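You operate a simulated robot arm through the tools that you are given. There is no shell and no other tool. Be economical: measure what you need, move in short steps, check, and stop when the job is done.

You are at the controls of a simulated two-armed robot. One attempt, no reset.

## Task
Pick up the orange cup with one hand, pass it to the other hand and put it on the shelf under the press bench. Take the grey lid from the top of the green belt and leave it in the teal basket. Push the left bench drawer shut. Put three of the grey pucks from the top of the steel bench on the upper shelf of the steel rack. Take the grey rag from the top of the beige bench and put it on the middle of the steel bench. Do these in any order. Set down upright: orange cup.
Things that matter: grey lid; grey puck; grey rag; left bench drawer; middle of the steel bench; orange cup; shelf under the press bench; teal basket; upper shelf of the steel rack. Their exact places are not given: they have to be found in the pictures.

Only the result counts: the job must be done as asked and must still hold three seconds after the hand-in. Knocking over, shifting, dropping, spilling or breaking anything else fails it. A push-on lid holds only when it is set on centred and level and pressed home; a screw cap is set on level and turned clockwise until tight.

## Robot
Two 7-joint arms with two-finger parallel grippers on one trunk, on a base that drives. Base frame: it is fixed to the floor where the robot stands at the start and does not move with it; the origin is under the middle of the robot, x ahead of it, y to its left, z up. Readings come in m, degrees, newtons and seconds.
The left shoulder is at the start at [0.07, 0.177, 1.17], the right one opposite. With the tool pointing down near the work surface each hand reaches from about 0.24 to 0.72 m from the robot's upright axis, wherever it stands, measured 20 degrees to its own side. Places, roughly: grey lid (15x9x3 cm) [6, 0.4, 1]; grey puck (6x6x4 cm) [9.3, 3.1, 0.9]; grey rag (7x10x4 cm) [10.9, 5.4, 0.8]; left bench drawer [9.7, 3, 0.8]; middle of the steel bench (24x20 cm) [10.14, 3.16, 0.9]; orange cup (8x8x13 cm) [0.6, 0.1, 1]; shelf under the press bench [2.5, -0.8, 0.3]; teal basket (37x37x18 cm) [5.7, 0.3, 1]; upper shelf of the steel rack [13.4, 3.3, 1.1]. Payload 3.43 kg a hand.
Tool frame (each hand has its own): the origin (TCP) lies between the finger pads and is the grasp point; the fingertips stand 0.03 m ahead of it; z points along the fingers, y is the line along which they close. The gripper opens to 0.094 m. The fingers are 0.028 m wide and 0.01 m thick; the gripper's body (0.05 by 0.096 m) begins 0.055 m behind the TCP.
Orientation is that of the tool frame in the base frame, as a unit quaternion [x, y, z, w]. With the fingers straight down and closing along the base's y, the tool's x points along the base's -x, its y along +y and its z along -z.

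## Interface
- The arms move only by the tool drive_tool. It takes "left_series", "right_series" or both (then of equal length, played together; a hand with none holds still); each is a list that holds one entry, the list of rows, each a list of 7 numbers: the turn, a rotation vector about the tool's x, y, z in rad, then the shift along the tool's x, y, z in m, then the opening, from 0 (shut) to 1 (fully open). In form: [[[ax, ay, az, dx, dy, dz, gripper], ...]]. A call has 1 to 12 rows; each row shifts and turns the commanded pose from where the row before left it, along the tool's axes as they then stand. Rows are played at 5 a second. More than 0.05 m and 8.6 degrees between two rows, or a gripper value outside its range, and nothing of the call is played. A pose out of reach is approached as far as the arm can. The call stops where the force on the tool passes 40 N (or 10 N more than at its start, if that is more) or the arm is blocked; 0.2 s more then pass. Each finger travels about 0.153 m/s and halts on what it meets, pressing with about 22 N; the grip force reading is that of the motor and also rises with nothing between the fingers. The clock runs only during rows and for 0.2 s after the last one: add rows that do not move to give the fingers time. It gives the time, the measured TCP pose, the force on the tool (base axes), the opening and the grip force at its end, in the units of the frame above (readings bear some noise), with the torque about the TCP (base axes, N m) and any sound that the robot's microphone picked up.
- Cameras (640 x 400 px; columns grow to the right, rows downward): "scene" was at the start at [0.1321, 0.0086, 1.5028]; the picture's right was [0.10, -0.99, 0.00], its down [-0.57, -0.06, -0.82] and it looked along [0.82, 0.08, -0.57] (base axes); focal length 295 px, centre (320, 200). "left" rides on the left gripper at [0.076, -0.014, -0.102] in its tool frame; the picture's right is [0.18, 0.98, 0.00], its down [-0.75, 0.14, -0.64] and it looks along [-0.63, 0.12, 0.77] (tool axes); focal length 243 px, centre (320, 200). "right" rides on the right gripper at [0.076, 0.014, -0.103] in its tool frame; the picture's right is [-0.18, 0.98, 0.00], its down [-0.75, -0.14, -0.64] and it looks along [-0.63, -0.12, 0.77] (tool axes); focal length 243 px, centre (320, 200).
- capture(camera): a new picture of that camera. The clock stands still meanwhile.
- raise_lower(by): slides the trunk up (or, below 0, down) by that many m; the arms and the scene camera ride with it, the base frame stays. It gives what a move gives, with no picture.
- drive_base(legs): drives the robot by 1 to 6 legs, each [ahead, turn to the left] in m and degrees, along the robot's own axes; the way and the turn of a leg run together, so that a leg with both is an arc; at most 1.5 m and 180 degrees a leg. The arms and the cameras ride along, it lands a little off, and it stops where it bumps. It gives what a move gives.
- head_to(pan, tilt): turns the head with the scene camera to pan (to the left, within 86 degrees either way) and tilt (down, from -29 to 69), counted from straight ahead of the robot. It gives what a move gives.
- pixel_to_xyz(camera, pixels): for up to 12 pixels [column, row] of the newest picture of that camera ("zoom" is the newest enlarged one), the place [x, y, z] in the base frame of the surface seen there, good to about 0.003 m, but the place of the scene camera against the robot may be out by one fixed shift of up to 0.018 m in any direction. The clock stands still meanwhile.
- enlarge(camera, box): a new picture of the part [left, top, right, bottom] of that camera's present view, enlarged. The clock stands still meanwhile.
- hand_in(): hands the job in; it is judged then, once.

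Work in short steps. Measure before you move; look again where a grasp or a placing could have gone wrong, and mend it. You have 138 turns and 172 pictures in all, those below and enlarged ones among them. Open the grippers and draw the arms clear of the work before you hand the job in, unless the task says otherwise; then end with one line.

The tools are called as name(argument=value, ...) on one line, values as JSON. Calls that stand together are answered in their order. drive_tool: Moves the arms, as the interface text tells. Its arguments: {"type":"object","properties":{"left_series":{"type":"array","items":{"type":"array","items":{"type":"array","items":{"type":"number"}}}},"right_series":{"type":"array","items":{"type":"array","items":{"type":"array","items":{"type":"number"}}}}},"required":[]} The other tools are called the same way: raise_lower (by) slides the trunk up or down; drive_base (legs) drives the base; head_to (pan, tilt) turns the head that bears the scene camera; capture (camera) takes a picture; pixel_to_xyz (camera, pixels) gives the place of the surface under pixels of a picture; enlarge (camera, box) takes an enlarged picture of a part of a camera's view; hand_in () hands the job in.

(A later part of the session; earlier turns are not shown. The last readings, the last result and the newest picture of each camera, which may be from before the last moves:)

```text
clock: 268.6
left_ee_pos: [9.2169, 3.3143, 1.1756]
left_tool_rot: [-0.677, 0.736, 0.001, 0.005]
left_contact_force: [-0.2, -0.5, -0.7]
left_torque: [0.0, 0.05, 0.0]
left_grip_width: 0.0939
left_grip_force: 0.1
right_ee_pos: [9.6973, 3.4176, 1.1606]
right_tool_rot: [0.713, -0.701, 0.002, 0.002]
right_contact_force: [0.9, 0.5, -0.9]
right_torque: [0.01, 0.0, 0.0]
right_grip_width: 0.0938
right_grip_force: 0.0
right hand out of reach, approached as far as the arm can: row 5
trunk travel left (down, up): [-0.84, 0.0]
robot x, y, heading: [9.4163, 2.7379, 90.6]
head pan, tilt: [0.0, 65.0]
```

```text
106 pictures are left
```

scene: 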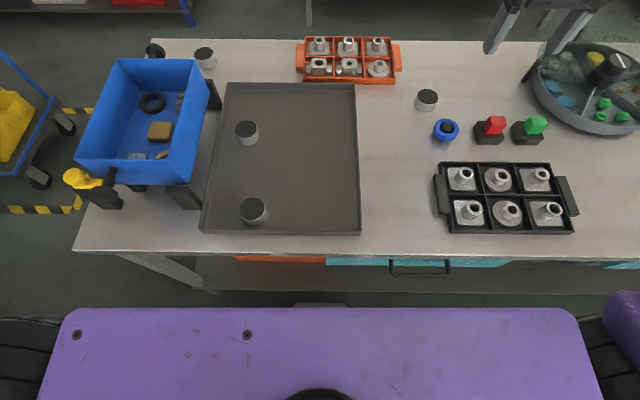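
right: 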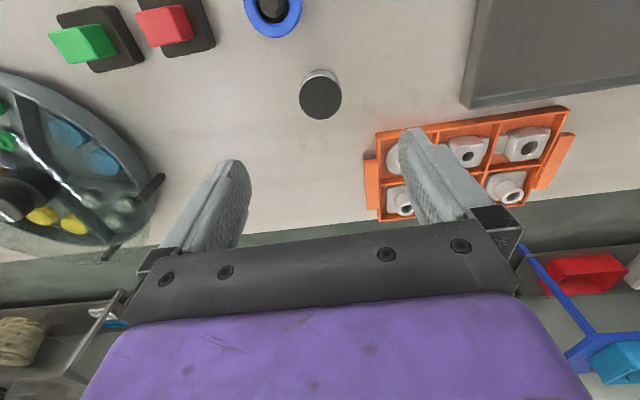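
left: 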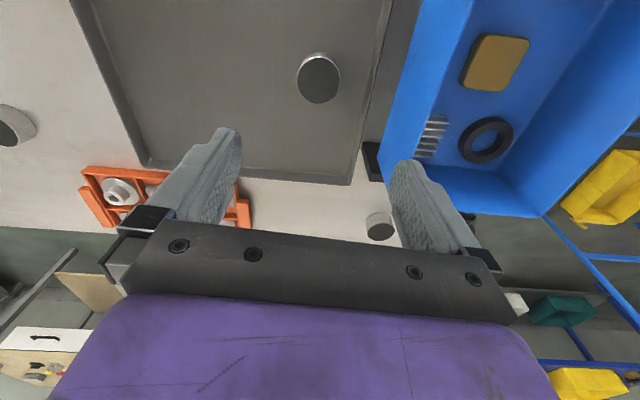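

I measure both pucks and the neighbouring obstacles (blue bin edge, orange holder).

pixel_to_xyz(camera="left", pixels=[[318, 80], [300, 78], [338, 80], [318, 100], [318, 62], [385, 165], [410, 60], [280, 130]])

pixel_to_xyz(camera="right", pixels=[[320, 98], [301, 98], [340, 98], [320, 117], [320, 79], [372, 165], [385, 215], [265, 25]])

```text
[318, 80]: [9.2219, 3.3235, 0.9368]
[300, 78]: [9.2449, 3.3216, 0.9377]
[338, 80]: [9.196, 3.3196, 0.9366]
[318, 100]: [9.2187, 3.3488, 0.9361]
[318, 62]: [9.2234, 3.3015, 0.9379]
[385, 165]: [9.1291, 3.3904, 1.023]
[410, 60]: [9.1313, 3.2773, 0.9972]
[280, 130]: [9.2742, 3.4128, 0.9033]
```

```text
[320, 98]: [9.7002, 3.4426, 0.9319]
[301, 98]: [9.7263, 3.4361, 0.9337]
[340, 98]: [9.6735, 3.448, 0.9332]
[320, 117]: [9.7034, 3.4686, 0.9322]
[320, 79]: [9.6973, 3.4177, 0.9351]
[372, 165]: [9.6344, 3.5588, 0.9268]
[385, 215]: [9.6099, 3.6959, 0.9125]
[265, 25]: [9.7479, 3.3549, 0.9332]
```

Puck A centre (9.2205,3.324), C (9.700,3.443), tops ≈0.935. The right hand is at its reach limit high up, so I lower the trunk 0.13 m to gain reach, then align both hands.

raise_lower(by=-0.13)

drive_tool(left_series=[[[0, 0, 0, -0.01, -0.003, 0, 0.9], [0, 0, 0, 0, 0, 0, 0.9], [0, 0, 0, 0, 0, 0, 0.9]]], right_series=[[[0, 0, 0, -0.013, -0.0015, 0, 0.9], [0, 0, 0, -0.0125, -0.0015, 0, 0.9], [0, 0, 0, 0, 0, 0, 0.9]]])

capture(camera="left")

capture(camera="right")

```text
clock: 270.2
left_ee_pos: [9.2179, 3.3148, 1.045]
left_tool_rot: [-0.677, 0.736, 0.002, 0.004]
left_contact_force: [0.0, -0.1, -0.2]
left_torque: [-0.01, -0.04, -0.02]
left_grip_width: 0.094
left_grip_force: 0.1
right_ee_pos: [9.697, 3.4189, 1.0311]
right_tool_rot: [0.714, -0.7, 0.001, 0.002]
right_contact_force: [-0.5, -0.3, -0.2]
right_torque: [0.01, 0.01, 0.0]
right_grip_width: 0.0941
right_grip_force: 0.1
trunk travel left (down, up): [-0.71, 0.13]
robot x, y, heading: [9.4147, 2.7357, 90.4]
head pan, tilt: [0.0, 65.0]
```

```text
clock: 271.0
left_ee_pos: [9.2211, 3.3229, 1.0471]
left_tool_rot: [-0.677, 0.736, 0.002, 0.004]
left_contact_force: [-0.2, 0.0, -0.3]
left_torque: [0.01, -0.05, 0.0]
left_grip_width: 0.0846
left_grip_force: 0.1
right_ee_pos: [9.6996, 3.4274, 1.0302]
right_tool_rot: [0.714, -0.701, 0.002, 0.002]
right_contact_force: [0.9, -0.7, 0.0]
right_torque: [0.0, 0.02, 0.01]
right_grip_width: 0.0846
right_grip_force: 0.0
right hand out of reach, approached as far as the arm can: row 1, 2
trunk travel left (down, up): [-0.71, 0.13]
robot x, y, heading: [9.4156, 2.736, 90.5]
head pan, tilt: [0.0, 65.0]
```

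```text
105 pictures are left
```

left: 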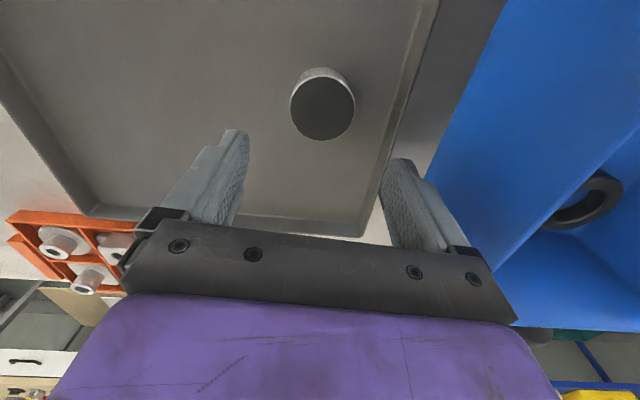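

```text
104 pictures are left
```

right: 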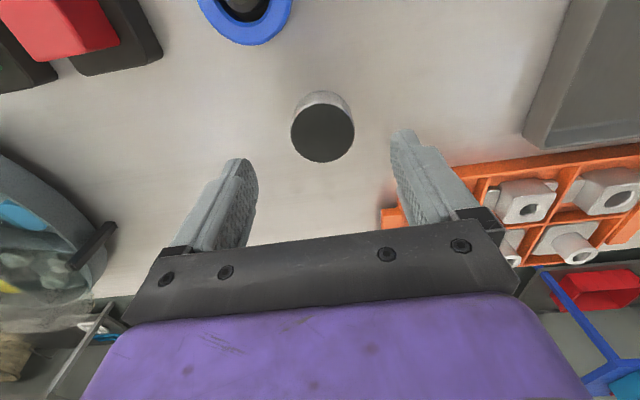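

The right hand is 1.5 cm short, so I creep the base 3 cm ahead and read the poses.

drive_base(legs=[[0.03, 0]])

```text
clock: 271.9
left_ee_pos: [9.2203, 3.3422, 1.0449]
left_tool_rot: [-0.677, 0.736, 0.001, 0.004]
left_contact_force: [-0.2, 0.0, -0.2]
left_torque: [-0.03, 0.0, 0.01]
left_grip_width: 0.0847
left_grip_force: 0.1
right_ee_pos: [9.699, 3.4469, 1.0294]
right_tool_rot: [0.714, -0.7, 0.002, 0.003]
right_contact_force: [0.1, 0.4, 0.1]
right_torque: [-0.05, -0.03, 0.01]
right_grip_width: 0.0845
right_grip_force: 0.1
trunk travel left (down, up): [-0.71, 0.13]
robot x, y, heading: [9.4123, 2.7568, 90.5]
head pan, tilt: [0.0, 65.0]
stopped in leg 1: the robot was blocked; the commanded pose is now the measured one
```

Base touched the bench's lower part and stopped; right hand is now aligned. I descend with both hands and grip.

drive_tool(left_series=[[[0, 0, 0, 0.018, 0, 0.025, 0.9], [0, 0, 0, 0, 0, 0.03, 0.9], [0, 0, 0, 0, 0, 0.03, 0.9], [0, 0, 0, 0, 0, 0.02, 0.9], [0, 0, 0, 0, 0, 0, 0.9]]], right_series=[[[0, 0, 0, 0.003, -0.001, 0.02, 0.9], [0, 0, 0, 0, 0, 0.03, 0.9], [0, 0, 0, 0, 0, 0.03, 0.9], [0, 0, 0, 0, 0, 0.013, 0.9], [0, 0, 0, 0, 0, 0, 0.9]]])

capture(camera="left")

capture(camera="right")

```text
clock: 273.1
left_ee_pos: [9.2206, 3.3234, 0.9407]
left_tool_rot: [-0.676, 0.737, 0.002, 0.005]
left_contact_force: [-0.3, -0.5, 0.3]
left_torque: [-0.04, 0.03, -0.02]
left_grip_width: 0.0845
left_grip_force: 0.2
right_ee_pos: [9.699, 3.4401, 0.9375]
right_tool_rot: [0.715, -0.7, 0.002, 0.002]
right_contact_force: [-1.1, 0.3, -0.6]
right_torque: [-0.01, 0.02, 0.0]
right_grip_width: 0.0848
right_grip_force: 0.0
trunk travel left (down, up): [-0.71, 0.13]
robot x, y, heading: [9.4139, 2.7522, 90.5]
head pan, tilt: [0.0, 65.0]
```

```text
103 pictures are left
```

left: 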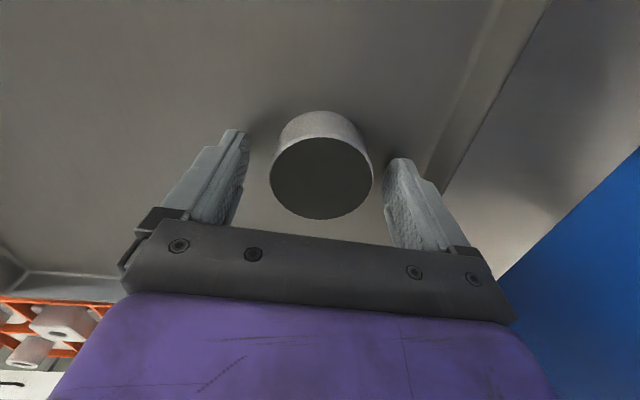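

```text
102 pictures are left
```

right: 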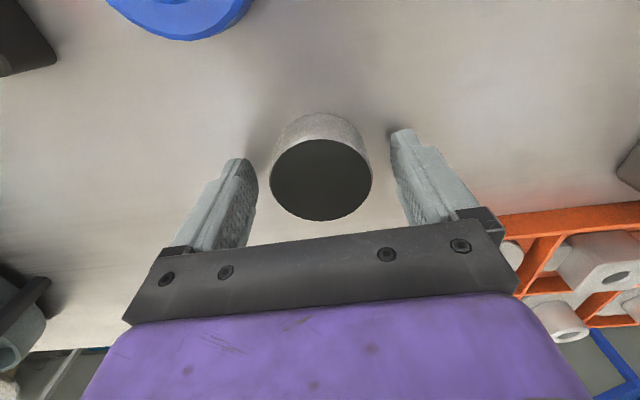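

Both pucks sit between the fingers. I close both grippers and lift together.

drive_tool(left_series=[[[0, 0, 0, 0, 0, 0, 0], [0, 0, 0, 0, 0, 0, 0], [0, 0, 0, 0, 0, 0, 0], [0, 0, 0, 0, 0, 0, 0], [0, 0, 0, 0, 0, -0.03, 0], [0, 0, 0, 0, 0, -0.045, 0], [0, 0, 0, 0, 0, -0.045, 0], [0, 0, 0, 0, 0, -0.045, 0], [0, 0, 0, 0, 0, 0, 0]]], right_series=[[[0, 0, 0, 0, 0, 0, 0], [0, 0, 0, 0, 0, 0, 0], [0, 0, 0, 0, 0, 0, 0], [0, 0, 0, 0, 0, 0, 0], [0, 0, 0, 0.005, 0, -0.03, 0], [0, 0, 0, 0.01, 0, -0.045, 0], [0, 0, 0, 0.01, 0, -0.045, 0], [0, 0, 0, 0.01, 0, -0.045, 0], [0, 0, 0, 0, 0, 0, 0]]])

raise_lower(by=0.13)

capture(camera="scene")

```text
clock: 275.1
left_ee_pos: [9.2182, 3.3237, 1.1058]
left_tool_rot: [-0.677, 0.736, 0.001, 0.005]
left_contact_force: [0.1, -0.1, -1.8]
left_torque: [0.02, 0.02, 0.01]
left_grip_width: 0.0569
left_grip_force: 21.8
right_ee_pos: [9.7008, 3.4044, 1.101]
right_tool_rot: [0.714, -0.7, 0.001, 0.003]
right_contact_force: [-0.2, 0.1, -2.5]
right_torque: [0.02, 0.0, 0.03]
right_grip_width: 0.0565
right_grip_force: 21.9
trunk travel left (down, up): [-0.71, 0.13]
robot x, y, heading: [9.411, 2.7552, 90.9]
head pan, tilt: [0.0, 65.0]
```

```text
clock: 276.7
left_ee_pos: [9.2163, 3.3227, 1.2356]
left_tool_rot: [-0.677, 0.736, 0.002, 0.004]
left_contact_force: [0.4, 0.4, -2.7]
left_torque: [0.0, -0.01, -0.03]
left_grip_width: 0.0572
left_grip_force: 21.5
right_ee_pos: [9.6999, 3.4027, 1.2301]
right_tool_rot: [0.714, -0.7, 0.002, 0.001]
right_contact_force: [-0.6, -0.6, -1.5]
right_torque: [-0.05, 0.01, 0.0]
right_grip_width: 0.0567
right_grip_force: 21.7
trunk travel left (down, up): [-0.84, 0.0]
robot x, y, heading: [9.4128, 2.7524, 90.5]
head pan, tilt: [0.0, 65.0]
```

```text
101 pictures are left
```

scene: 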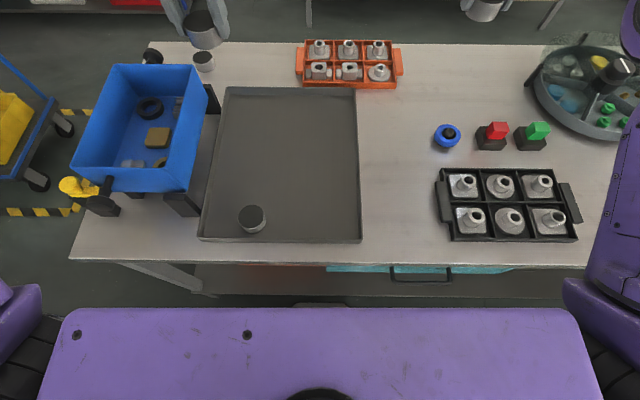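

Both pucks held (57 mm). I back off, turn right along the aisle and look at the rack.

drive_base(legs=[[-0.7, 0], [0, -90]])

head_to(pan=15, tilt=12)

capture(camera="scene")

```text
clock: 284.4
left_ee_pos: [9.9879, 2.2415, 1.2356]
left_tool_rot: [0.044, 0.999, -0.003, 0.004]
left_contact_force: [-0.9, -1.0, -2.1]
left_torque: [0.01, 0.01, 0.01]
left_grip_width: 0.0571
left_grip_force: 22.3
right_ee_pos: [10.0667, 1.7577, 1.2313]
right_tool_rot: [-0.007, 1.0, -0.001, -0.002]
right_contact_force: [-0.4, -0.2, -3.1]
right_torque: [-0.02, 0.03, -0.02]
right_grip_width: 0.0567
right_grip_force: 22.0
trunk travel left (down, up): [-0.84, 0.0]
robot x, y, heading: [9.4141, 2.0471, 0.3]
head pan, tilt: [0.0, 65.0]
```

```text
clock: 285.6
left_ee_pos: [9.9868, 2.241, 1.2362]
left_tool_rot: [0.045, 0.999, -0.001, 0.004]
left_contact_force: [-0.2, 0.0, -2.2]
left_torque: [0.02, 0.06, 0.01]
left_grip_width: 0.0571
left_grip_force: 22.2
right_ee_pos: [10.0674, 1.7575, 1.2327]
right_tool_rot: [-0.008, 1.0, 0.0, -0.002]
right_contact_force: [-1.0, 0.4, -2.1]
right_torque: [-0.03, 0.01, 0.01]
right_grip_width: 0.0565
right_grip_force: 21.7
trunk travel left (down, up): [-0.84, 0.0]
robot x, y, heading: [9.4176, 2.0463, 0.3]
head pan, tilt: [15.0, 12.0]
```

```text
100 pictures are left
```

scene: 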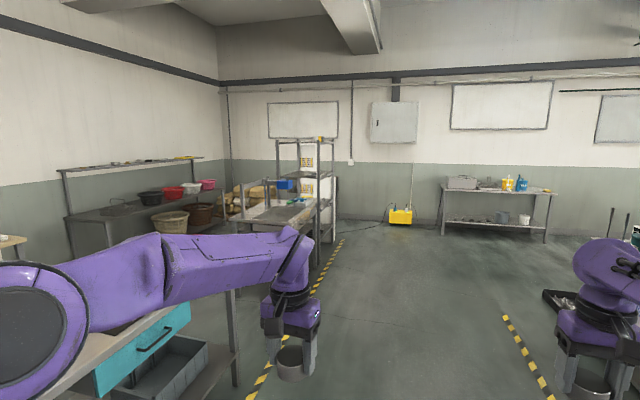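

Rack ahead at (307,180). I drive closer and look at it.

drive_base(legs=[[1.5, 0], [1.3, 0]])

head_to(pan=45, tilt=12)

capture(camera="scene")

```text
clock: 299.2
left_ee_pos: [12.8031, 2.2508, 1.2355]
left_tool_rot: [0.04, 0.999, -0.002, 0.005]
left_contact_force: [0.1, -0.1, -2.6]
left_torque: [0.04, -0.02, -0.03]
left_grip_width: 0.0568
left_grip_force: 22.0
right_ee_pos: [12.8854, 1.7683, 1.2313]
right_tool_rot: [-0.01, 1.0, 0.0, -0.002]
right_contact_force: [-0.7, 0.7, -2.0]
right_torque: [0.01, -0.02, -0.06]
right_grip_width: 0.0565
right_grip_force: 21.7
trunk travel left (down, up): [-0.84, 0.0]
robot x, y, heading: [12.236, 2.0521, 0.7]
head pan, tilt: [15.0, 12.0]
```

```text
clock: 300.2
left_ee_pos: [12.8049, 2.2521, 1.2361]
left_tool_rot: [0.042, 0.999, -0.002, 0.004]
left_contact_force: [0.0, -0.8, -2.5]
left_torque: [0.0, 0.04, -0.04]
left_grip_width: 0.0567
left_grip_force: 22.5
right_ee_pos: [12.8865, 1.7697, 1.2327]
right_tool_rot: [-0.01, 1.0, 0.002, -0.003]
right_contact_force: [-0.3, 0.0, -2.1]
right_torque: [-0.02, 0.02, 0.01]
right_grip_width: 0.0566
right_grip_force: 22.1
trunk travel left (down, up): [-0.84, 0.0]
robot x, y, heading: [12.236, 2.0559, 0.5]
head pan, tilt: [45.0, 12.0]
```

```text
99 pictures are left
```

scene: 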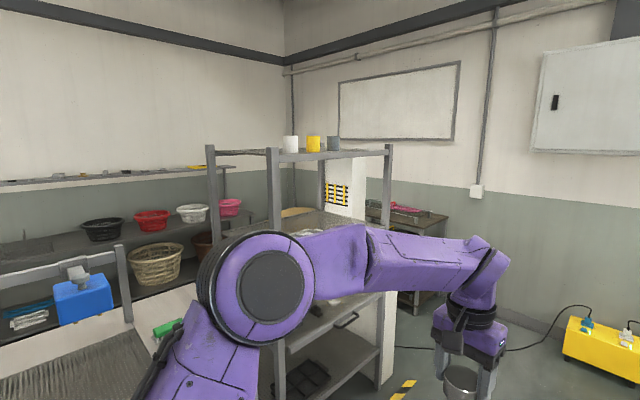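

I go on to about x 13.35 and turn to face the rack.

drive_base(legs=[[1.1, 0], [0, 89]])

head_to(pan=0, tilt=15)

capture(camera="scene")

```text
clock: 309.5
left_ee_pos: [13.15, 2.6452, 1.2359]
left_tool_rot: [-0.664, 0.747, 0.002, 0.004]
left_contact_force: [0.1, 0.8, -2.8]
left_torque: [-0.01, -0.02, -0.01]
left_grip_width: 0.0568
left_grip_force: 21.5
right_ee_pos: [13.6373, 2.7111, 1.2317]
right_tool_rot: [-0.702, 0.712, -0.001, -0.002]
right_contact_force: [-0.7, 0.3, -2.0]
right_torque: [-0.04, 0.03, 0.0]
right_grip_width: 0.0565
right_grip_force: 22.1
trunk travel left (down, up): [-0.84, 0.0]
robot x, y, heading: [13.3279, 2.0687, 88.8]
head pan, tilt: [45.0, 12.0]
```

```text
clock: 310.7
left_ee_pos: [13.1524, 2.645, 1.237]
left_tool_rot: [-0.665, 0.747, 0.001, 0.005]
left_contact_force: [-0.8, -0.3, -2.3]
left_torque: [0.0, -0.03, -0.02]
left_grip_width: 0.0568
left_grip_force: 21.7
right_ee_pos: [13.637, 2.7115, 1.2318]
right_tool_rot: [-0.702, 0.712, -0.001, -0.003]
right_contact_force: [0.0, 0.4, -2.6]
right_torque: [-0.04, -0.01, 0.02]
right_grip_width: 0.0562
right_grip_force: 21.8
trunk travel left (down, up): [-0.84, 0.0]
robot x, y, heading: [13.3288, 2.0711, 88.6]
head pan, tilt: [0.0, 15.0]
```

```text
98 pictures are left
```

scene: 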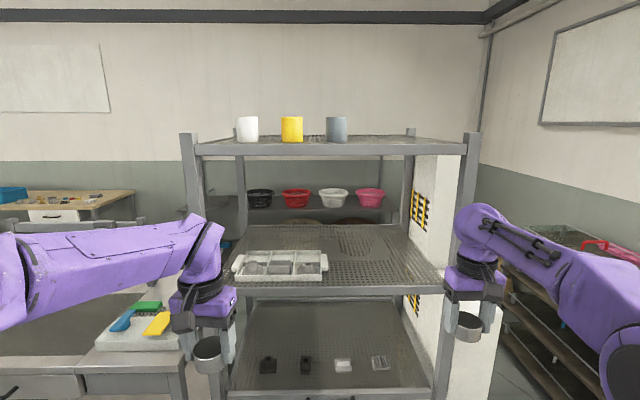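

I measure shelf heights and extents.

pixel_to_xyz(camera="scene", pixels=[[300, 150], [360, 145], [340, 285], [380, 265], [360, 240], [280, 230], [300, 340], [195, 160], [470, 160], [280, 265], [405, 280], [440, 290]])

enlarge(camera="scene", box=[180, 110, 500, 310])

```text
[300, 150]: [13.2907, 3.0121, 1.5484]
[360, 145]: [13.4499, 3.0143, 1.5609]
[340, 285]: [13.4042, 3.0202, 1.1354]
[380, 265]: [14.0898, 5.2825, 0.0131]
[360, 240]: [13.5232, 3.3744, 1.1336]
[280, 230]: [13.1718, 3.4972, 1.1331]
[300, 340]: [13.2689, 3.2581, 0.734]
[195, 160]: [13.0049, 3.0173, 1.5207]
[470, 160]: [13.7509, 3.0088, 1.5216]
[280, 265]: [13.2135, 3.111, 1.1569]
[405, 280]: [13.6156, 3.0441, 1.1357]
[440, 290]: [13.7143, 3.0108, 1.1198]
```

```text
2.00 times, centred on (340, 210) of scene
```

zoom: 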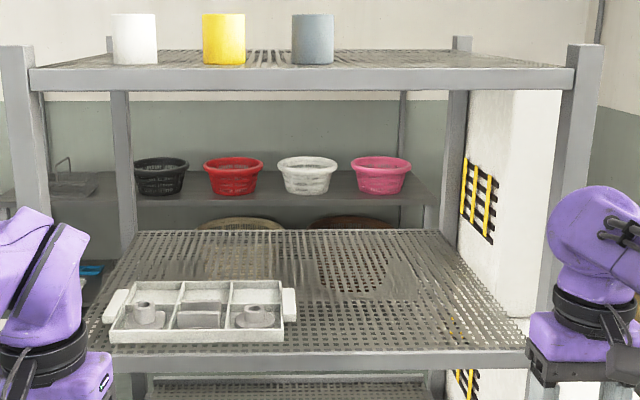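

The z≈1.12 shelf (right half free, x 13.42–13.70) is the target. I lower the trunk 0.2 m, draw the left hand back, and tilt the right hand 20° forward at a safe height before moving in.

raise_lower(by=-0.2)

drive_tool(left_series=[[[0, 0, 0, 0.04, 0, -0.02, 0], [0, 0, 0, 0.04, 0, -0.02, 0], [0, 0, 0, 0.04, 0, -0.02, 0], [0, 0, 0, 0.04, 0, -0.02, 0], [0, 0, 0, 0.04, 0, -0.02, 0], [0, 0, 0, 0.03, 0, -0.02, 0], [0, 0, 0, 0, 0, 0, 0], [0, 0, 0, 0, 0, 0, 0]]], right_series=[[[0, -0.1163, 0, 0, 0, 0, 0], [0, -0.1163, 0, 0, 0, 0, 0], [0, -0.1163, 0, 0, 0, 0, 0], [0, 0, 0, -0.0145, 0, -0.04, 0], [0, 0, 0, -0.0145, 0, -0.04, 0], [0, 0, 0, -0.0145, 0, -0.04, 0], [0, 0, 0, -0.0145, 0, -0.04, 0], [0, 0, 0, 0, 0, 0, 0]]])

capture(camera="scene")

```text
clock: 312.8
left_ee_pos: [13.151, 2.6441, 1.0353]
left_tool_rot: [-0.665, 0.747, 0.001, 0.005]
left_contact_force: [-0.2, 0.1, -3.4]
left_torque: [0.0, 0.02, -0.02]
left_grip_width: 0.0568
left_grip_force: 22.1
right_ee_pos: [13.6366, 2.7097, 1.0325]
right_tool_rot: [-0.702, 0.712, -0.001, -0.004]
right_contact_force: [-0.2, -0.3, -2.7]
right_torque: [-0.04, -0.04, -0.01]
right_grip_width: 0.0568
right_grip_force: 22.1
trunk travel left (down, up): [-0.64, 0.2]
robot x, y, heading: [13.3312, 2.0703, 88.6]
head pan, tilt: [0.0, 15.0]
```

```text
clock: 314.6
left_ee_pos: [13.1063, 2.4491, 1.1796]
left_tool_rot: [-0.665, 0.746, 0.001, 0.005]
left_contact_force: [-0.4, -0.1, -2.5]
left_torque: [-0.03, 0.04, -0.02]
left_grip_width: 0.0564
left_grip_force: 22.0
left hand out of reach, approached as far as the arm can: row 4, 5
right_ee_pos: [13.6349, 2.7089, 1.2045]
right_tool_rot: [-0.692, 0.702, 0.12, 0.122]
right_contact_force: [-0.3, 0.8, -2.1]
right_torque: [-0.03, -0.04, -0.01]
right_grip_width: 0.0565
right_grip_force: 21.7
trunk travel left (down, up): [-0.64, 0.2]
robot x, y, heading: [13.3261, 2.069, 88.7]
head pan, tilt: [0.0, 15.0]
```

```text
96 pictures are left
```

scene: 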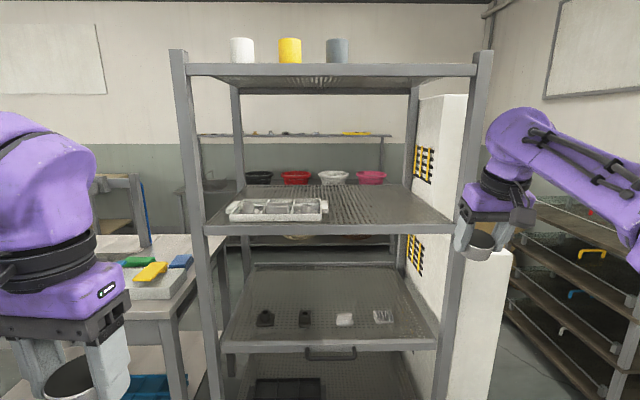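

I shift the right hand 4 cm left and drive ahead 0.36 m, then inspect.

drive_tool(right_series=[[[0, 0, 0, 0, 0.04, 0, 0], [0, 0, 0, 0, 0, 0, 0]]])

drive_base(legs=[[0.36, 0]])

head_to(pan=-15, tilt=25)

capture(camera="scene")

capture(camera="right")

```text
clock: 315.2
left_ee_pos: [13.1067, 2.4501, 1.18]
left_tool_rot: [-0.664, 0.747, 0.002, 0.005]
left_contact_force: [0.3, 0.3, -2.0]
left_torque: [-0.01, 0.03, -0.02]
left_grip_width: 0.0566
left_grip_force: 22.0
right_ee_pos: [13.5977, 2.7091, 1.2037]
right_tool_rot: [-0.692, 0.701, 0.12, 0.121]
right_contact_force: [0.3, 0.2, -1.7]
right_torque: [-0.03, 0.05, -0.01]
right_grip_width: 0.0565
right_grip_force: 21.6
trunk travel left (down, up): [-0.64, 0.2]
robot x, y, heading: [13.3297, 2.0703, 88.7]
head pan, tilt: [0.0, 15.0]
```

```text
clock: 317.5
left_ee_pos: [13.1164, 2.8023, 1.1797]
left_tool_rot: [-0.663, 0.749, 0.002, 0.004]
left_contact_force: [0.2, -0.5, -2.9]
left_torque: [-0.03, 0.01, -0.02]
left_grip_width: 0.0566
left_grip_force: 21.6
right_ee_pos: [13.608, 3.0601, 1.2036]
right_tool_rot: [-0.69, 0.704, 0.12, 0.123]
right_contact_force: [0.1, 0.0, -2.3]
right_torque: [-0.01, -0.01, 0.0]
right_grip_width: 0.0564
right_grip_force: 21.7
trunk travel left (down, up): [-0.64, 0.2]
robot x, y, heading: [13.3357, 2.4214, 88.3]
head pan, tilt: [0.0, 15.0]
```

```text
clock: 318.3
left_ee_pos: [13.1175, 2.8025, 1.1796]
left_tool_rot: [-0.663, 0.749, 0.001, 0.004]
left_contact_force: [-0.4, 0.5, -2.0]
left_torque: [0.0, 0.02, -0.01]
left_grip_width: 0.0567
left_grip_force: 22.0
right_ee_pos: [13.6085, 3.06, 1.2033]
right_tool_rot: [-0.69, 0.703, 0.12, 0.122]
right_contact_force: [-0.3, 0.3, -2.4]
right_torque: [-0.03, -0.01, 0.0]
right_grip_width: 0.0565
right_grip_force: 21.9
trunk travel left (down, up): [-0.64, 0.2]
robot x, y, heading: [13.3383, 2.4217, 88.3]
head pan, tilt: [-15.0, 25.0]
```

```text
95 pictures are left
```

scene: 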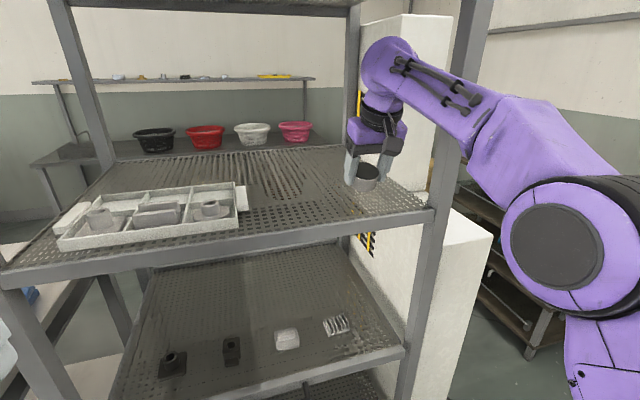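

```text
94 pictures are left
```

right: 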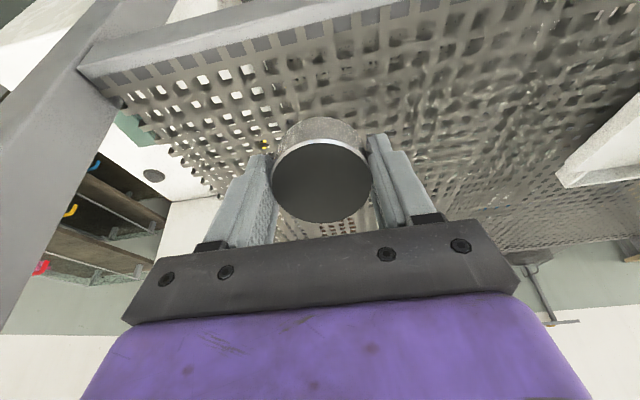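

I check shelf height with the right camera and the forearm–post gap with the scene camera.

pixel_to_xyz(camera="right", pixels=[[450, 120], [300, 60], [230, 60], [420, 100], [600, 160], [60, 150]])

pixel_to_xyz(camera="scene", pixels=[[440, 105], [470, 140], [462, 170], [385, 60], [480, 30], [365, 182], [400, 100]])

```text
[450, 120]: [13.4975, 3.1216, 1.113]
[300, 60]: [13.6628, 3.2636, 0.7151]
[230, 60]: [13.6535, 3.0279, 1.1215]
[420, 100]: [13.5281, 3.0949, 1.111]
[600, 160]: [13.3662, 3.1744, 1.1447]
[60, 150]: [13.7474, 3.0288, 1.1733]
```

```text
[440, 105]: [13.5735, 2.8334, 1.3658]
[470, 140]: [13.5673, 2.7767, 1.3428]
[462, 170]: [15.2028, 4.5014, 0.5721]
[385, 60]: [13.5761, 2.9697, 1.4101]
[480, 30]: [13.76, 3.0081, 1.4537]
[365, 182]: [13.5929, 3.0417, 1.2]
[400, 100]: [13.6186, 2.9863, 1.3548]
```

All clear of the rack frame. I move in 6 cm more and lower 3 cm.

drive_tool(right_series=[[[0, 0, 0, -0.028, 0, 0.0103, 0], [0, 0, 0, -0.028, 0, 0.0103, 0], [0, 0, 0, 0.0051, 0, 0.0141, 0], [0, 0, 0, 0.0051, 0, 0.0141, 0], [0, 0, 0, 0, 0, 0, 0]]])

capture(camera="scene")

```text
clock: 319.5
left_ee_pos: [13.1173, 2.8029, 1.1804]
left_tool_rot: [-0.662, 0.749, 0.002, 0.005]
left_contact_force: [0.3, 0.2, -2.3]
left_torque: [0.0, -0.01, -0.01]
left_grip_width: 0.0565
left_grip_force: 22.0
right_ee_pos: [13.6083, 3.0976, 1.1793]
right_tool_rot: [-0.69, 0.703, 0.12, 0.122]
right_contact_force: [0.8, 0.1, -2.6]
right_torque: [-0.01, -0.03, 0.01]
right_grip_width: 0.0564
right_grip_force: 21.7
right hand out of reach, approached as far as the arm can: row 2, 3, 4
trunk travel left (down, up): [-0.64, 0.2]
robot x, y, heading: [13.3386, 2.4184, 88.3]
head pan, tilt: [-15.0, 25.0]
```

```text
93 pictures are left
```

scene: 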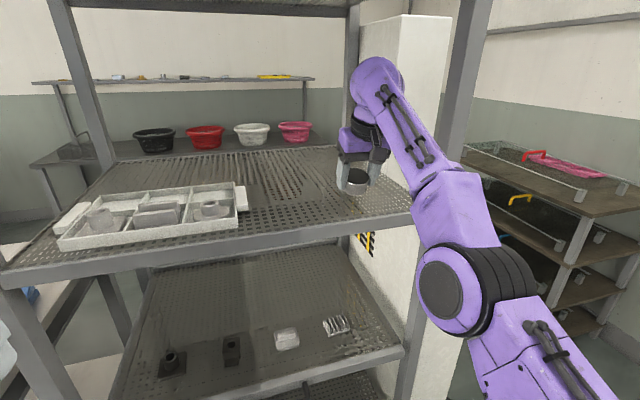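

The arm is stretched; I drive the base 5 cm ahead and then lower until contact.

drive_base(legs=[[0.05, 0]])

drive_tool(right_series=[[[0, 0, 0, 0.0025, 0, 0.007, 0], [0, 0, 0, 0.0015, 0, 0.0035, 0], [0, 0, 0, 0.0012, 0, 0.003, 0], [0, 0, 0, 0, 0, 0, 0]]])

capture(camera="right")

```text
clock: 320.4
left_ee_pos: [13.1181, 2.8445, 1.1819]
left_tool_rot: [-0.663, 0.748, 0.004, 0.007]
left_contact_force: [0.2, -0.8, -3.0]
left_torque: [0.05, 0.01, -0.01]
left_grip_width: 0.0566
left_grip_force: 21.7
right_ee_pos: [13.6083, 3.1422, 1.1824]
right_tool_rot: [-0.69, 0.703, 0.122, 0.125]
right_contact_force: [-0.4, -0.3, -1.5]
right_torque: [-0.03, 0.01, -0.01]
right_grip_width: 0.0562
right_grip_force: 21.6
trunk travel left (down, up): [-0.64, 0.2]
robot x, y, heading: [13.3344, 2.4697, 88.5]
head pan, tilt: [-15.0, 25.0]
```

```text
clock: 321.4
left_ee_pos: [13.1173, 2.8521, 1.1807]
left_tool_rot: [-0.663, 0.749, 0.002, 0.005]
left_contact_force: [0.0, 0.6, -2.5]
left_torque: [0.03, 0.02, 0.0]
left_grip_width: 0.0563
left_grip_force: 21.7
right_ee_pos: [13.6092, 3.1549, 1.1679]
right_tool_rot: [-0.69, 0.703, 0.12, 0.123]
right_contact_force: [0.4, -0.9, -2.9]
right_torque: [0.01, 0.01, 0.0]
right_grip_width: 0.0566
right_grip_force: 22.3
right hand out of reach, approached as far as the arm can: row 1
trunk travel left (down, up): [-0.64, 0.2]
robot x, y, heading: [13.3395, 2.4725, 88.8]
head pan, tilt: [-15.0, 25.0]
```

```text
92 pictures are left
```

right: 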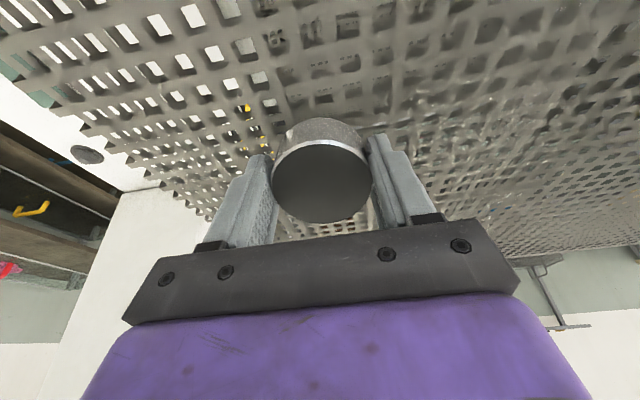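

Puck's lower edge is ~5 mm above the mesh. I lower in small steps for contact, then open gently.

drive_tool(right_series=[[[0, 0, 0, 0.001, 0, 0.003, 0], [0, 0, 0, 0.001, 0, 0.003, 0], [0, 0, 0, 0.001, 0, 0.002, 0], [0, 0, 0, 0, 0, 0, 0]]])

```text
clock: 322.4
left_ee_pos: [13.1177, 2.8501, 1.1811]
left_tool_rot: [-0.663, 0.749, 0.002, 0.008]
left_contact_force: [-0.6, 0.8, -2.8]
left_torque: [0.01, 0.0, -0.02]
left_grip_width: 0.0564
left_grip_force: 21.6
right_ee_pos: [13.6096, 3.1564, 1.1644]
right_tool_rot: [-0.69, 0.703, 0.121, 0.125]
right_contact_force: [1.8, 4.4, 15.5]
right_torque: [-0.02, -0.13, 0.03]
right_grip_width: 0.0563
right_grip_force: 21.8
right hand out of reach, approached as far as the arm can: row 1
trunk travel left (down, up): [-0.64, 0.2]
robot x, y, heading: [13.3419, 2.4714, 88.6]
head pan, tilt: [-15.0, 25.0]
```

Contact (15 N). I open in two stages and withdraw along the tool axis.

drive_tool(right_series=[[[0, 0, 0, 0, 0, 0, 0.66], [0, 0, 0, 0, 0, 0, 0.66], [0, 0, 0, 0, 0, 0, 0.8], [0, 0, 0, 0, 0, 0, 0.8], [0, 0, 0, 0, 0, -0.02, 0.8], [0, 0, 0, 0, 0, -0.03, 0.8], [0, 0, 0, 0.01, 0, -0.03, 0.8], [0, 0, 0, 0, 0, 0, 0.8]]])

capture(camera="right")

capture(camera="scene")

```text
clock: 324.2
left_ee_pos: [13.1185, 2.8521, 1.1794]
left_tool_rot: [-0.663, 0.748, 0.0, 0.004]
left_contact_force: [0.0, -0.2, -2.7]
left_torque: [-0.01, -0.03, 0.0]
left_grip_width: 0.0564
left_grip_force: 22.2
right_ee_pos: [13.6055, 3.12, 1.2305]
right_tool_rot: [-0.69, 0.703, 0.12, 0.122]
right_contact_force: [0.2, 0.2, -0.9]
right_torque: [-0.01, -0.02, -0.01]
right_grip_width: 0.0752
right_grip_force: 0.0
trunk travel left (down, up): [-0.64, 0.2]
robot x, y, heading: [13.3357, 2.4749, 88.6]
head pan, tilt: [-15.0, 25.0]
```

```text
91 pictures are left
```

right: 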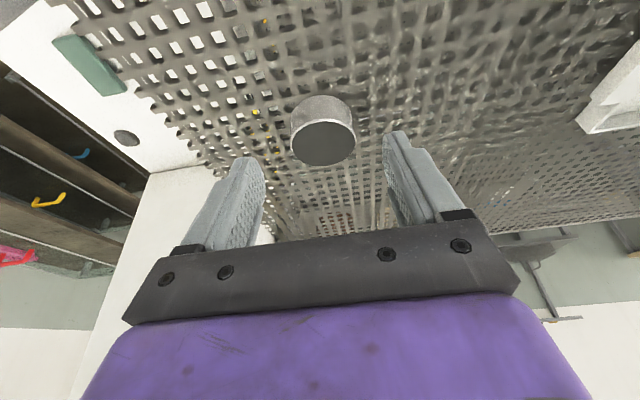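

```text
90 pictures are left
```

scene: 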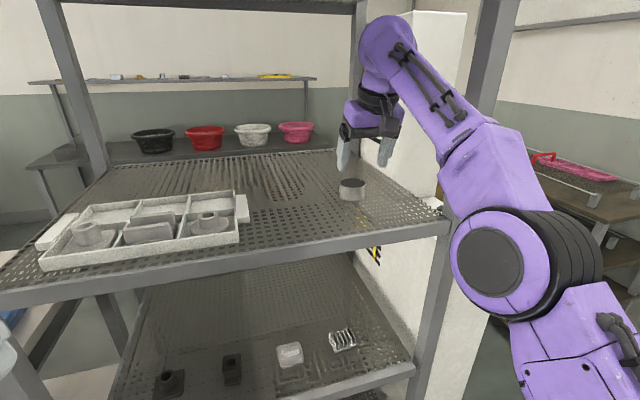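

The puck sits flat on the shelf at (352,189). I back out, draw the right hand in, and tilt and shift the left hand for the second puck.

drive_base(legs=[[-0.35, 0]])

drive_tool(right_series=[[[0, 0, 0, 0.0376, 0, -0.0137, 0.8], [0, 0, 0, 0.0376, 0, -0.0137, 0.8], [0, 0, 0, 0.0376, -0.02, -0.0137, 0.8], [0, 0, 0, 0.0376, -0.02, -0.0137, 0.8], [0, 0, 0, 0.0376, -0.02, -0.0137, 0.8], [0, 0, 0, 0, -0.04, 0, 0.8], [0, 0, 0, 0, -0.04, 0, 0.8], [0, 0, 0, 0, 0, 0, 0.8], [0, 0, 0, 0, 0, 0, 0.8], [0, 0, 0, 0, 0, 0, 0.8], [0, 0, 0, 0, 0, 0, 0.8]]], left_series=[[[0, 0, 0, -0.04, 0, -0.01, 0], [0, 0, 0, -0.04, 0, -0.01, 0], [0, -0.1163, 0, 0, 0, 0, 0], [0, -0.1163, 0, 0, 0, 0, 0], [0, -0.1163, 0, 0, 0, 0, 0], [0, 0, 0, 0, -0.045, -0.01, 0], [0, 0, 0, 0, -0.045, -0.01, 0], [0, 0, 0, 0, -0.045, 0, 0], [0, 0, 0, 0, -0.045, 0, 0], [0, 0, 0, 0, -0.045, 0, 0], [0, 0, 0, 0, 0, 0, 0]]])

head_to(pan=0, tilt=25)

capture(camera="scene")

```text
clock: 326.5
left_ee_pos: [13.1081, 2.4995, 1.1799]
left_tool_rot: [-0.664, 0.748, 0.003, 0.005]
left_contact_force: [0.0, 0.7, -1.0]
left_torque: [0.0, 0.01, 0.03]
left_grip_width: 0.0564
left_grip_force: 22.0
right_ee_pos: [13.5961, 2.7683, 1.23]
right_tool_rot: [-0.691, 0.702, 0.12, 0.122]
right_contact_force: [-0.3, -0.5, 1.2]
right_torque: [0.0, -0.01, -0.03]
right_grip_width: 0.0753
right_grip_force: 0.0
trunk travel left (down, up): [-0.64, 0.2]
robot x, y, heading: [13.3293, 2.1206, 88.5]
head pan, tilt: [-15.0, 25.0]
```

```text
clock: 328.9
left_ee_pos: [13.0996, 2.5953, 1.2374]
left_tool_rot: [-0.653, 0.736, 0.116, 0.134]
left_contact_force: [-0.8, -0.7, -2.5]
left_torque: [-0.03, 0.01, 0.02]
left_grip_width: 0.0564
left_grip_force: 22.2
left hand out of reach, approached as far as the arm can: row 4, 5, 6, 7, 8, 9, 10
right_ee_pos: [13.732, 2.5632, 1.2315]
right_tool_rot: [-0.691, 0.702, 0.12, 0.122]
right_contact_force: [-0.3, -0.2, -0.4]
right_torque: [0.01, -0.05, -0.02]
right_grip_width: 0.0753
right_grip_force: 0.2
trunk travel left (down, up): [-0.64, 0.2]
robot x, y, heading: [13.3304, 2.1191, 88.5]
head pan, tilt: [-15.0, 25.0]
```

```text
clock: 329.7
left_ee_pos: [13.0999, 2.5948, 1.2377]
left_tool_rot: [-0.653, 0.736, 0.117, 0.133]
left_contact_force: [0.0, -0.1, -2.7]
left_torque: [0.0, 0.06, 0.01]
left_grip_width: 0.0565
left_grip_force: 21.6
right_ee_pos: [13.7317, 2.5648, 1.2312]
right_tool_rot: [-0.691, 0.702, 0.121, 0.122]
right_contact_force: [0.4, -0.8, -0.2]
right_torque: [0.01, 0.03, 0.0]
right_grip_width: 0.075
right_grip_force: 0.1
trunk travel left (down, up): [-0.64, 0.2]
robot x, y, heading: [13.3292, 2.1144, 88.7]
head pan, tilt: [0.0, 25.0]
```

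```text
89 pictures are left
```

scene: 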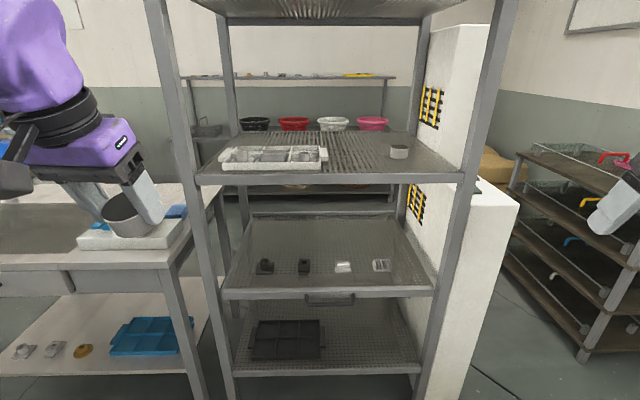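

The left hand can't cross so close in; instead I'll approach with the base turned ~20° right. I measure the cabinet and carts on the right first.

pixel_to_xyz(camera="scene", pixels=[[500, 210], [470, 100], [490, 290], [530, 160], [600, 330], [585, 190], [398, 150], [320, 165], [345, 178], [460, 178]])

```text
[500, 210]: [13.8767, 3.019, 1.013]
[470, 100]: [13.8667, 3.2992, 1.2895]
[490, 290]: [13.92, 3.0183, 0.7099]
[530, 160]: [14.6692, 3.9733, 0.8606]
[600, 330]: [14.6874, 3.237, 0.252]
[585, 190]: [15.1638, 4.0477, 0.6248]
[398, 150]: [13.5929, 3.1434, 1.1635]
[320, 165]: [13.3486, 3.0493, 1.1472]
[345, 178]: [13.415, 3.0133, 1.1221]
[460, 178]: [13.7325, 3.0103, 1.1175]
```

Cabinet front is at y 3.02; the right hand will stay in front of it. I turn 20° right and drive 0.40 m.

drive_base(legs=[[0, -20], [0.4, 0]])

head_to(pan=15, tilt=25)

capture(camera="scene")

capture(camera="left")

```text
clock: 333.2
left_ee_pos: [13.4226, 3.0117, 1.2373]
left_tool_rot: [-0.514, 0.839, 0.092, 0.152]
left_contact_force: [-1.4, 0.0, -2.2]
left_torque: [-0.01, 0.02, 0.0]
left_grip_width: 0.0567
left_grip_force: 22.3
right_ee_pos: [14.0047, 2.7654, 1.2301]
right_tool_rot: [-0.557, 0.812, 0.098, 0.142]
right_contact_force: [0.0, 0.1, -0.1]
right_torque: [-0.01, 0.03, 0.0]
right_grip_width: 0.0752
right_grip_force: 0.0
trunk travel left (down, up): [-0.64, 0.2]
robot x, y, heading: [13.4713, 2.488, 68.4]
head pan, tilt: [0.0, 25.0]
```

```text
clock: 334.0
left_ee_pos: [13.4228, 3.0126, 1.2382]
left_tool_rot: [-0.514, 0.839, 0.091, 0.152]
left_contact_force: [-0.7, 0.5, -1.0]
left_torque: [0.02, 0.03, 0.02]
left_grip_width: 0.0563
left_grip_force: 21.1
right_ee_pos: [14.0054, 2.7662, 1.2311]
right_tool_rot: [-0.558, 0.812, 0.098, 0.141]
right_contact_force: [-0.7, -0.4, 0.5]
right_torque: [-0.01, 0.02, 0.01]
right_grip_width: 0.075
right_grip_force: 0.1
trunk travel left (down, up): [-0.64, 0.2]
robot x, y, heading: [13.4733, 2.486, 68.4]
head pan, tilt: [15.0, 25.0]
```

```text
88 pictures are left
```

scene: 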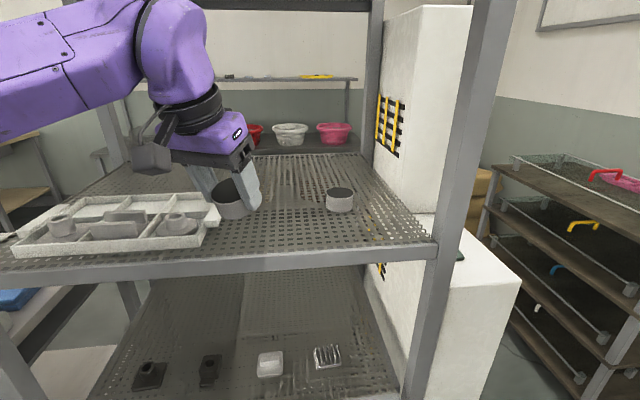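

```text
87 pictures are left
```

left: 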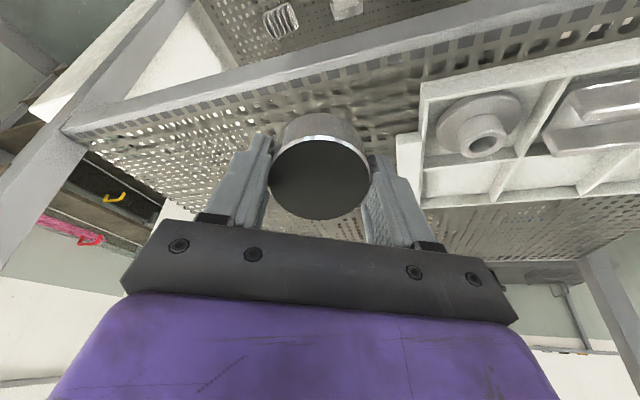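

The left puck enters between tray and the first puck. I drive 0.12 m more, then extend the arm to about (13.47,3.21) and down a bit.

drive_base(legs=[[0.12, 0]])

drive_tool(left_series=[[[0, 0, 0, -0.0235, 0.0122, 0.0158, 0], [0, 0, 0, -0.0235, 0.0122, 0.0158, 0], [0, 0, 0, -0.0235, 0.0122, 0.0158, 0], [0, 0, 0, 0, 0, 0, 0]]])

capture(camera="left")

capture(camera="scene")

```text
clock: 335.2
left_ee_pos: [13.4649, 3.1201, 1.2382]
left_tool_rot: [-0.514, 0.839, 0.092, 0.152]
left_contact_force: [-1.0, 0.1, -2.8]
left_torque: [0.03, 0.01, 0.0]
left_grip_width: 0.0565
left_grip_force: 21.8
right_ee_pos: [14.0482, 2.8735, 1.2313]
right_tool_rot: [-0.557, 0.812, 0.097, 0.143]
right_contact_force: [0.4, 0.3, 0.5]
right_torque: [0.0, 0.03, 0.0]
right_grip_width: 0.0752
right_grip_force: 0.1
trunk travel left (down, up): [-0.64, 0.2]
robot x, y, heading: [13.5195, 2.5977, 68.4]
head pan, tilt: [15.0, 25.0]
```

```text
clock: 336.2
left_ee_pos: [13.4718, 3.2094, 1.2185]
left_tool_rot: [-0.514, 0.839, 0.091, 0.153]
left_contact_force: [0.7, -0.7, -1.6]
left_torque: [-0.02, -0.01, 0.01]
left_grip_width: 0.0563
left_grip_force: 22.6
right_ee_pos: [14.0465, 2.8735, 1.2312]
right_tool_rot: [-0.557, 0.812, 0.099, 0.142]
right_contact_force: [-1.2, -1.2, 0.1]
right_torque: [0.03, 0.01, 0.0]
right_grip_width: 0.0752
right_grip_force: 0.1
trunk travel left (down, up): [-0.64, 0.2]
robot x, y, heading: [13.5181, 2.5969, 68.5]
head pan, tilt: [15.0, 25.0]
```

```text
86 pictures are left
```

left: 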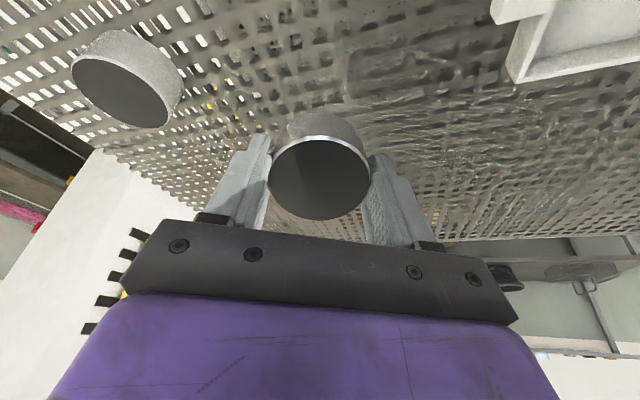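

```text
85 pictures are left
```

scene: 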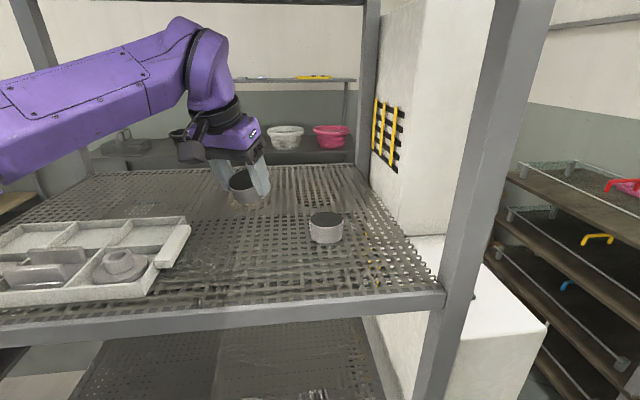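

Placement spot is free. I lower 4.5 cm, then in small steps to contact.

drive_tool(left_series=[[[0, 0, 0, 0.0052, 0, 0.014, 0], [0, 0, 0, 0.0052, 0, 0.014, 0], [0, 0, 0, 0.0045, 0, 0.012, 0], [0, 0, 0, 0.002, 0, 0.0045, 0], [0, 0, 0, 0.001, 0, 0.003, 0], [0, 0, 0, 0.001, 0, 0.003, 0], [0, 0, 0, 0, 0, 0, 0]]])

```text
clock: 337.8
left_ee_pos: [13.4705, 3.2098, 1.1657]
left_tool_rot: [-0.513, 0.84, 0.091, 0.153]
left_contact_force: [0.6, 0.1, 1.9]
left_torque: [0.0, 0.04, -0.02]
left_grip_width: 0.0566
left_grip_force: 22.0
right_ee_pos: [14.0477, 2.8737, 1.2312]
right_tool_rot: [-0.557, 0.812, 0.098, 0.141]
right_contact_force: [-0.3, 0.2, -0.5]
right_torque: [0.03, 0.01, -0.04]
right_grip_width: 0.0754
right_grip_force: 0.1
trunk travel left (down, up): [-0.64, 0.2]
robot x, y, heading: [13.5198, 2.5961, 68.4]
head pan, tilt: [15.0, 25.0]
```

Just touching (force rose ~4 N). I open in stages and withdraw along the tool axis.

drive_tool(left_series=[[[0, 0, 0, 0, 0, 0.001, 0], [0, 0, 0, 0, 0, 0, 0.66], [0, 0, 0, 0, 0, 0, 0.66], [0, 0, 0, 0, 0, 0, 0.8], [0, 0, 0, 0, 0, 0, 0.8], [0, 0, 0, 0, 0, -0.02, 0.8], [0, 0, 0, 0, 0, -0.03, 0.8], [0, 0, 0, 0.01, 0, -0.03, 0.8], [0, 0, 0, 0, 0, 0, 0.8]]])

capture(camera="left")

capture(camera="scene")

```text
clock: 339.8
left_ee_pos: [13.4532, 3.1768, 1.236]
left_tool_rot: [-0.514, 0.839, 0.091, 0.153]
left_contact_force: [0.0, 0.4, -0.2]
left_torque: [-0.02, 0.0, 0.01]
left_grip_width: 0.0755
left_grip_force: 0.2
right_ee_pos: [14.0479, 2.8744, 1.2318]
right_tool_rot: [-0.557, 0.813, 0.096, 0.141]
right_contact_force: [0.9, -0.8, 0.3]
right_torque: [-0.02, 0.0, 0.02]
right_grip_width: 0.0751
right_grip_force: 0.1
trunk travel left (down, up): [-0.64, 0.2]
robot x, y, heading: [13.5175, 2.5944, 68.5]
head pan, tilt: [15.0, 25.0]
```

```text
84 pictures are left
```

left: 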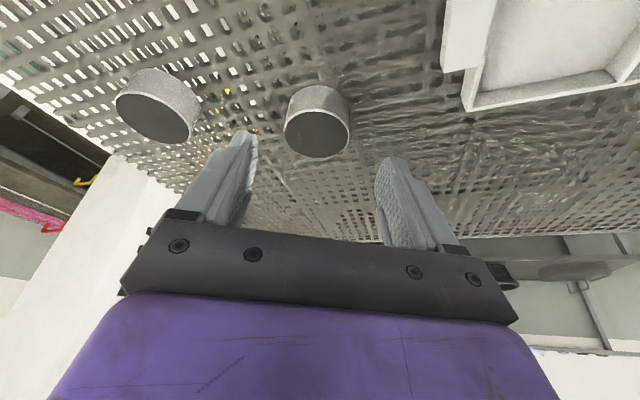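

```text
83 pictures are left
```

scene: 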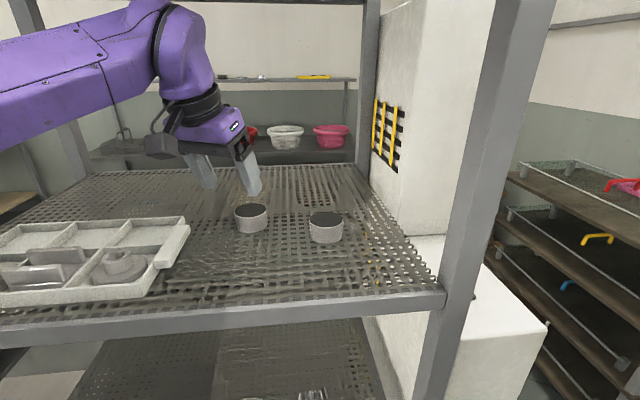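

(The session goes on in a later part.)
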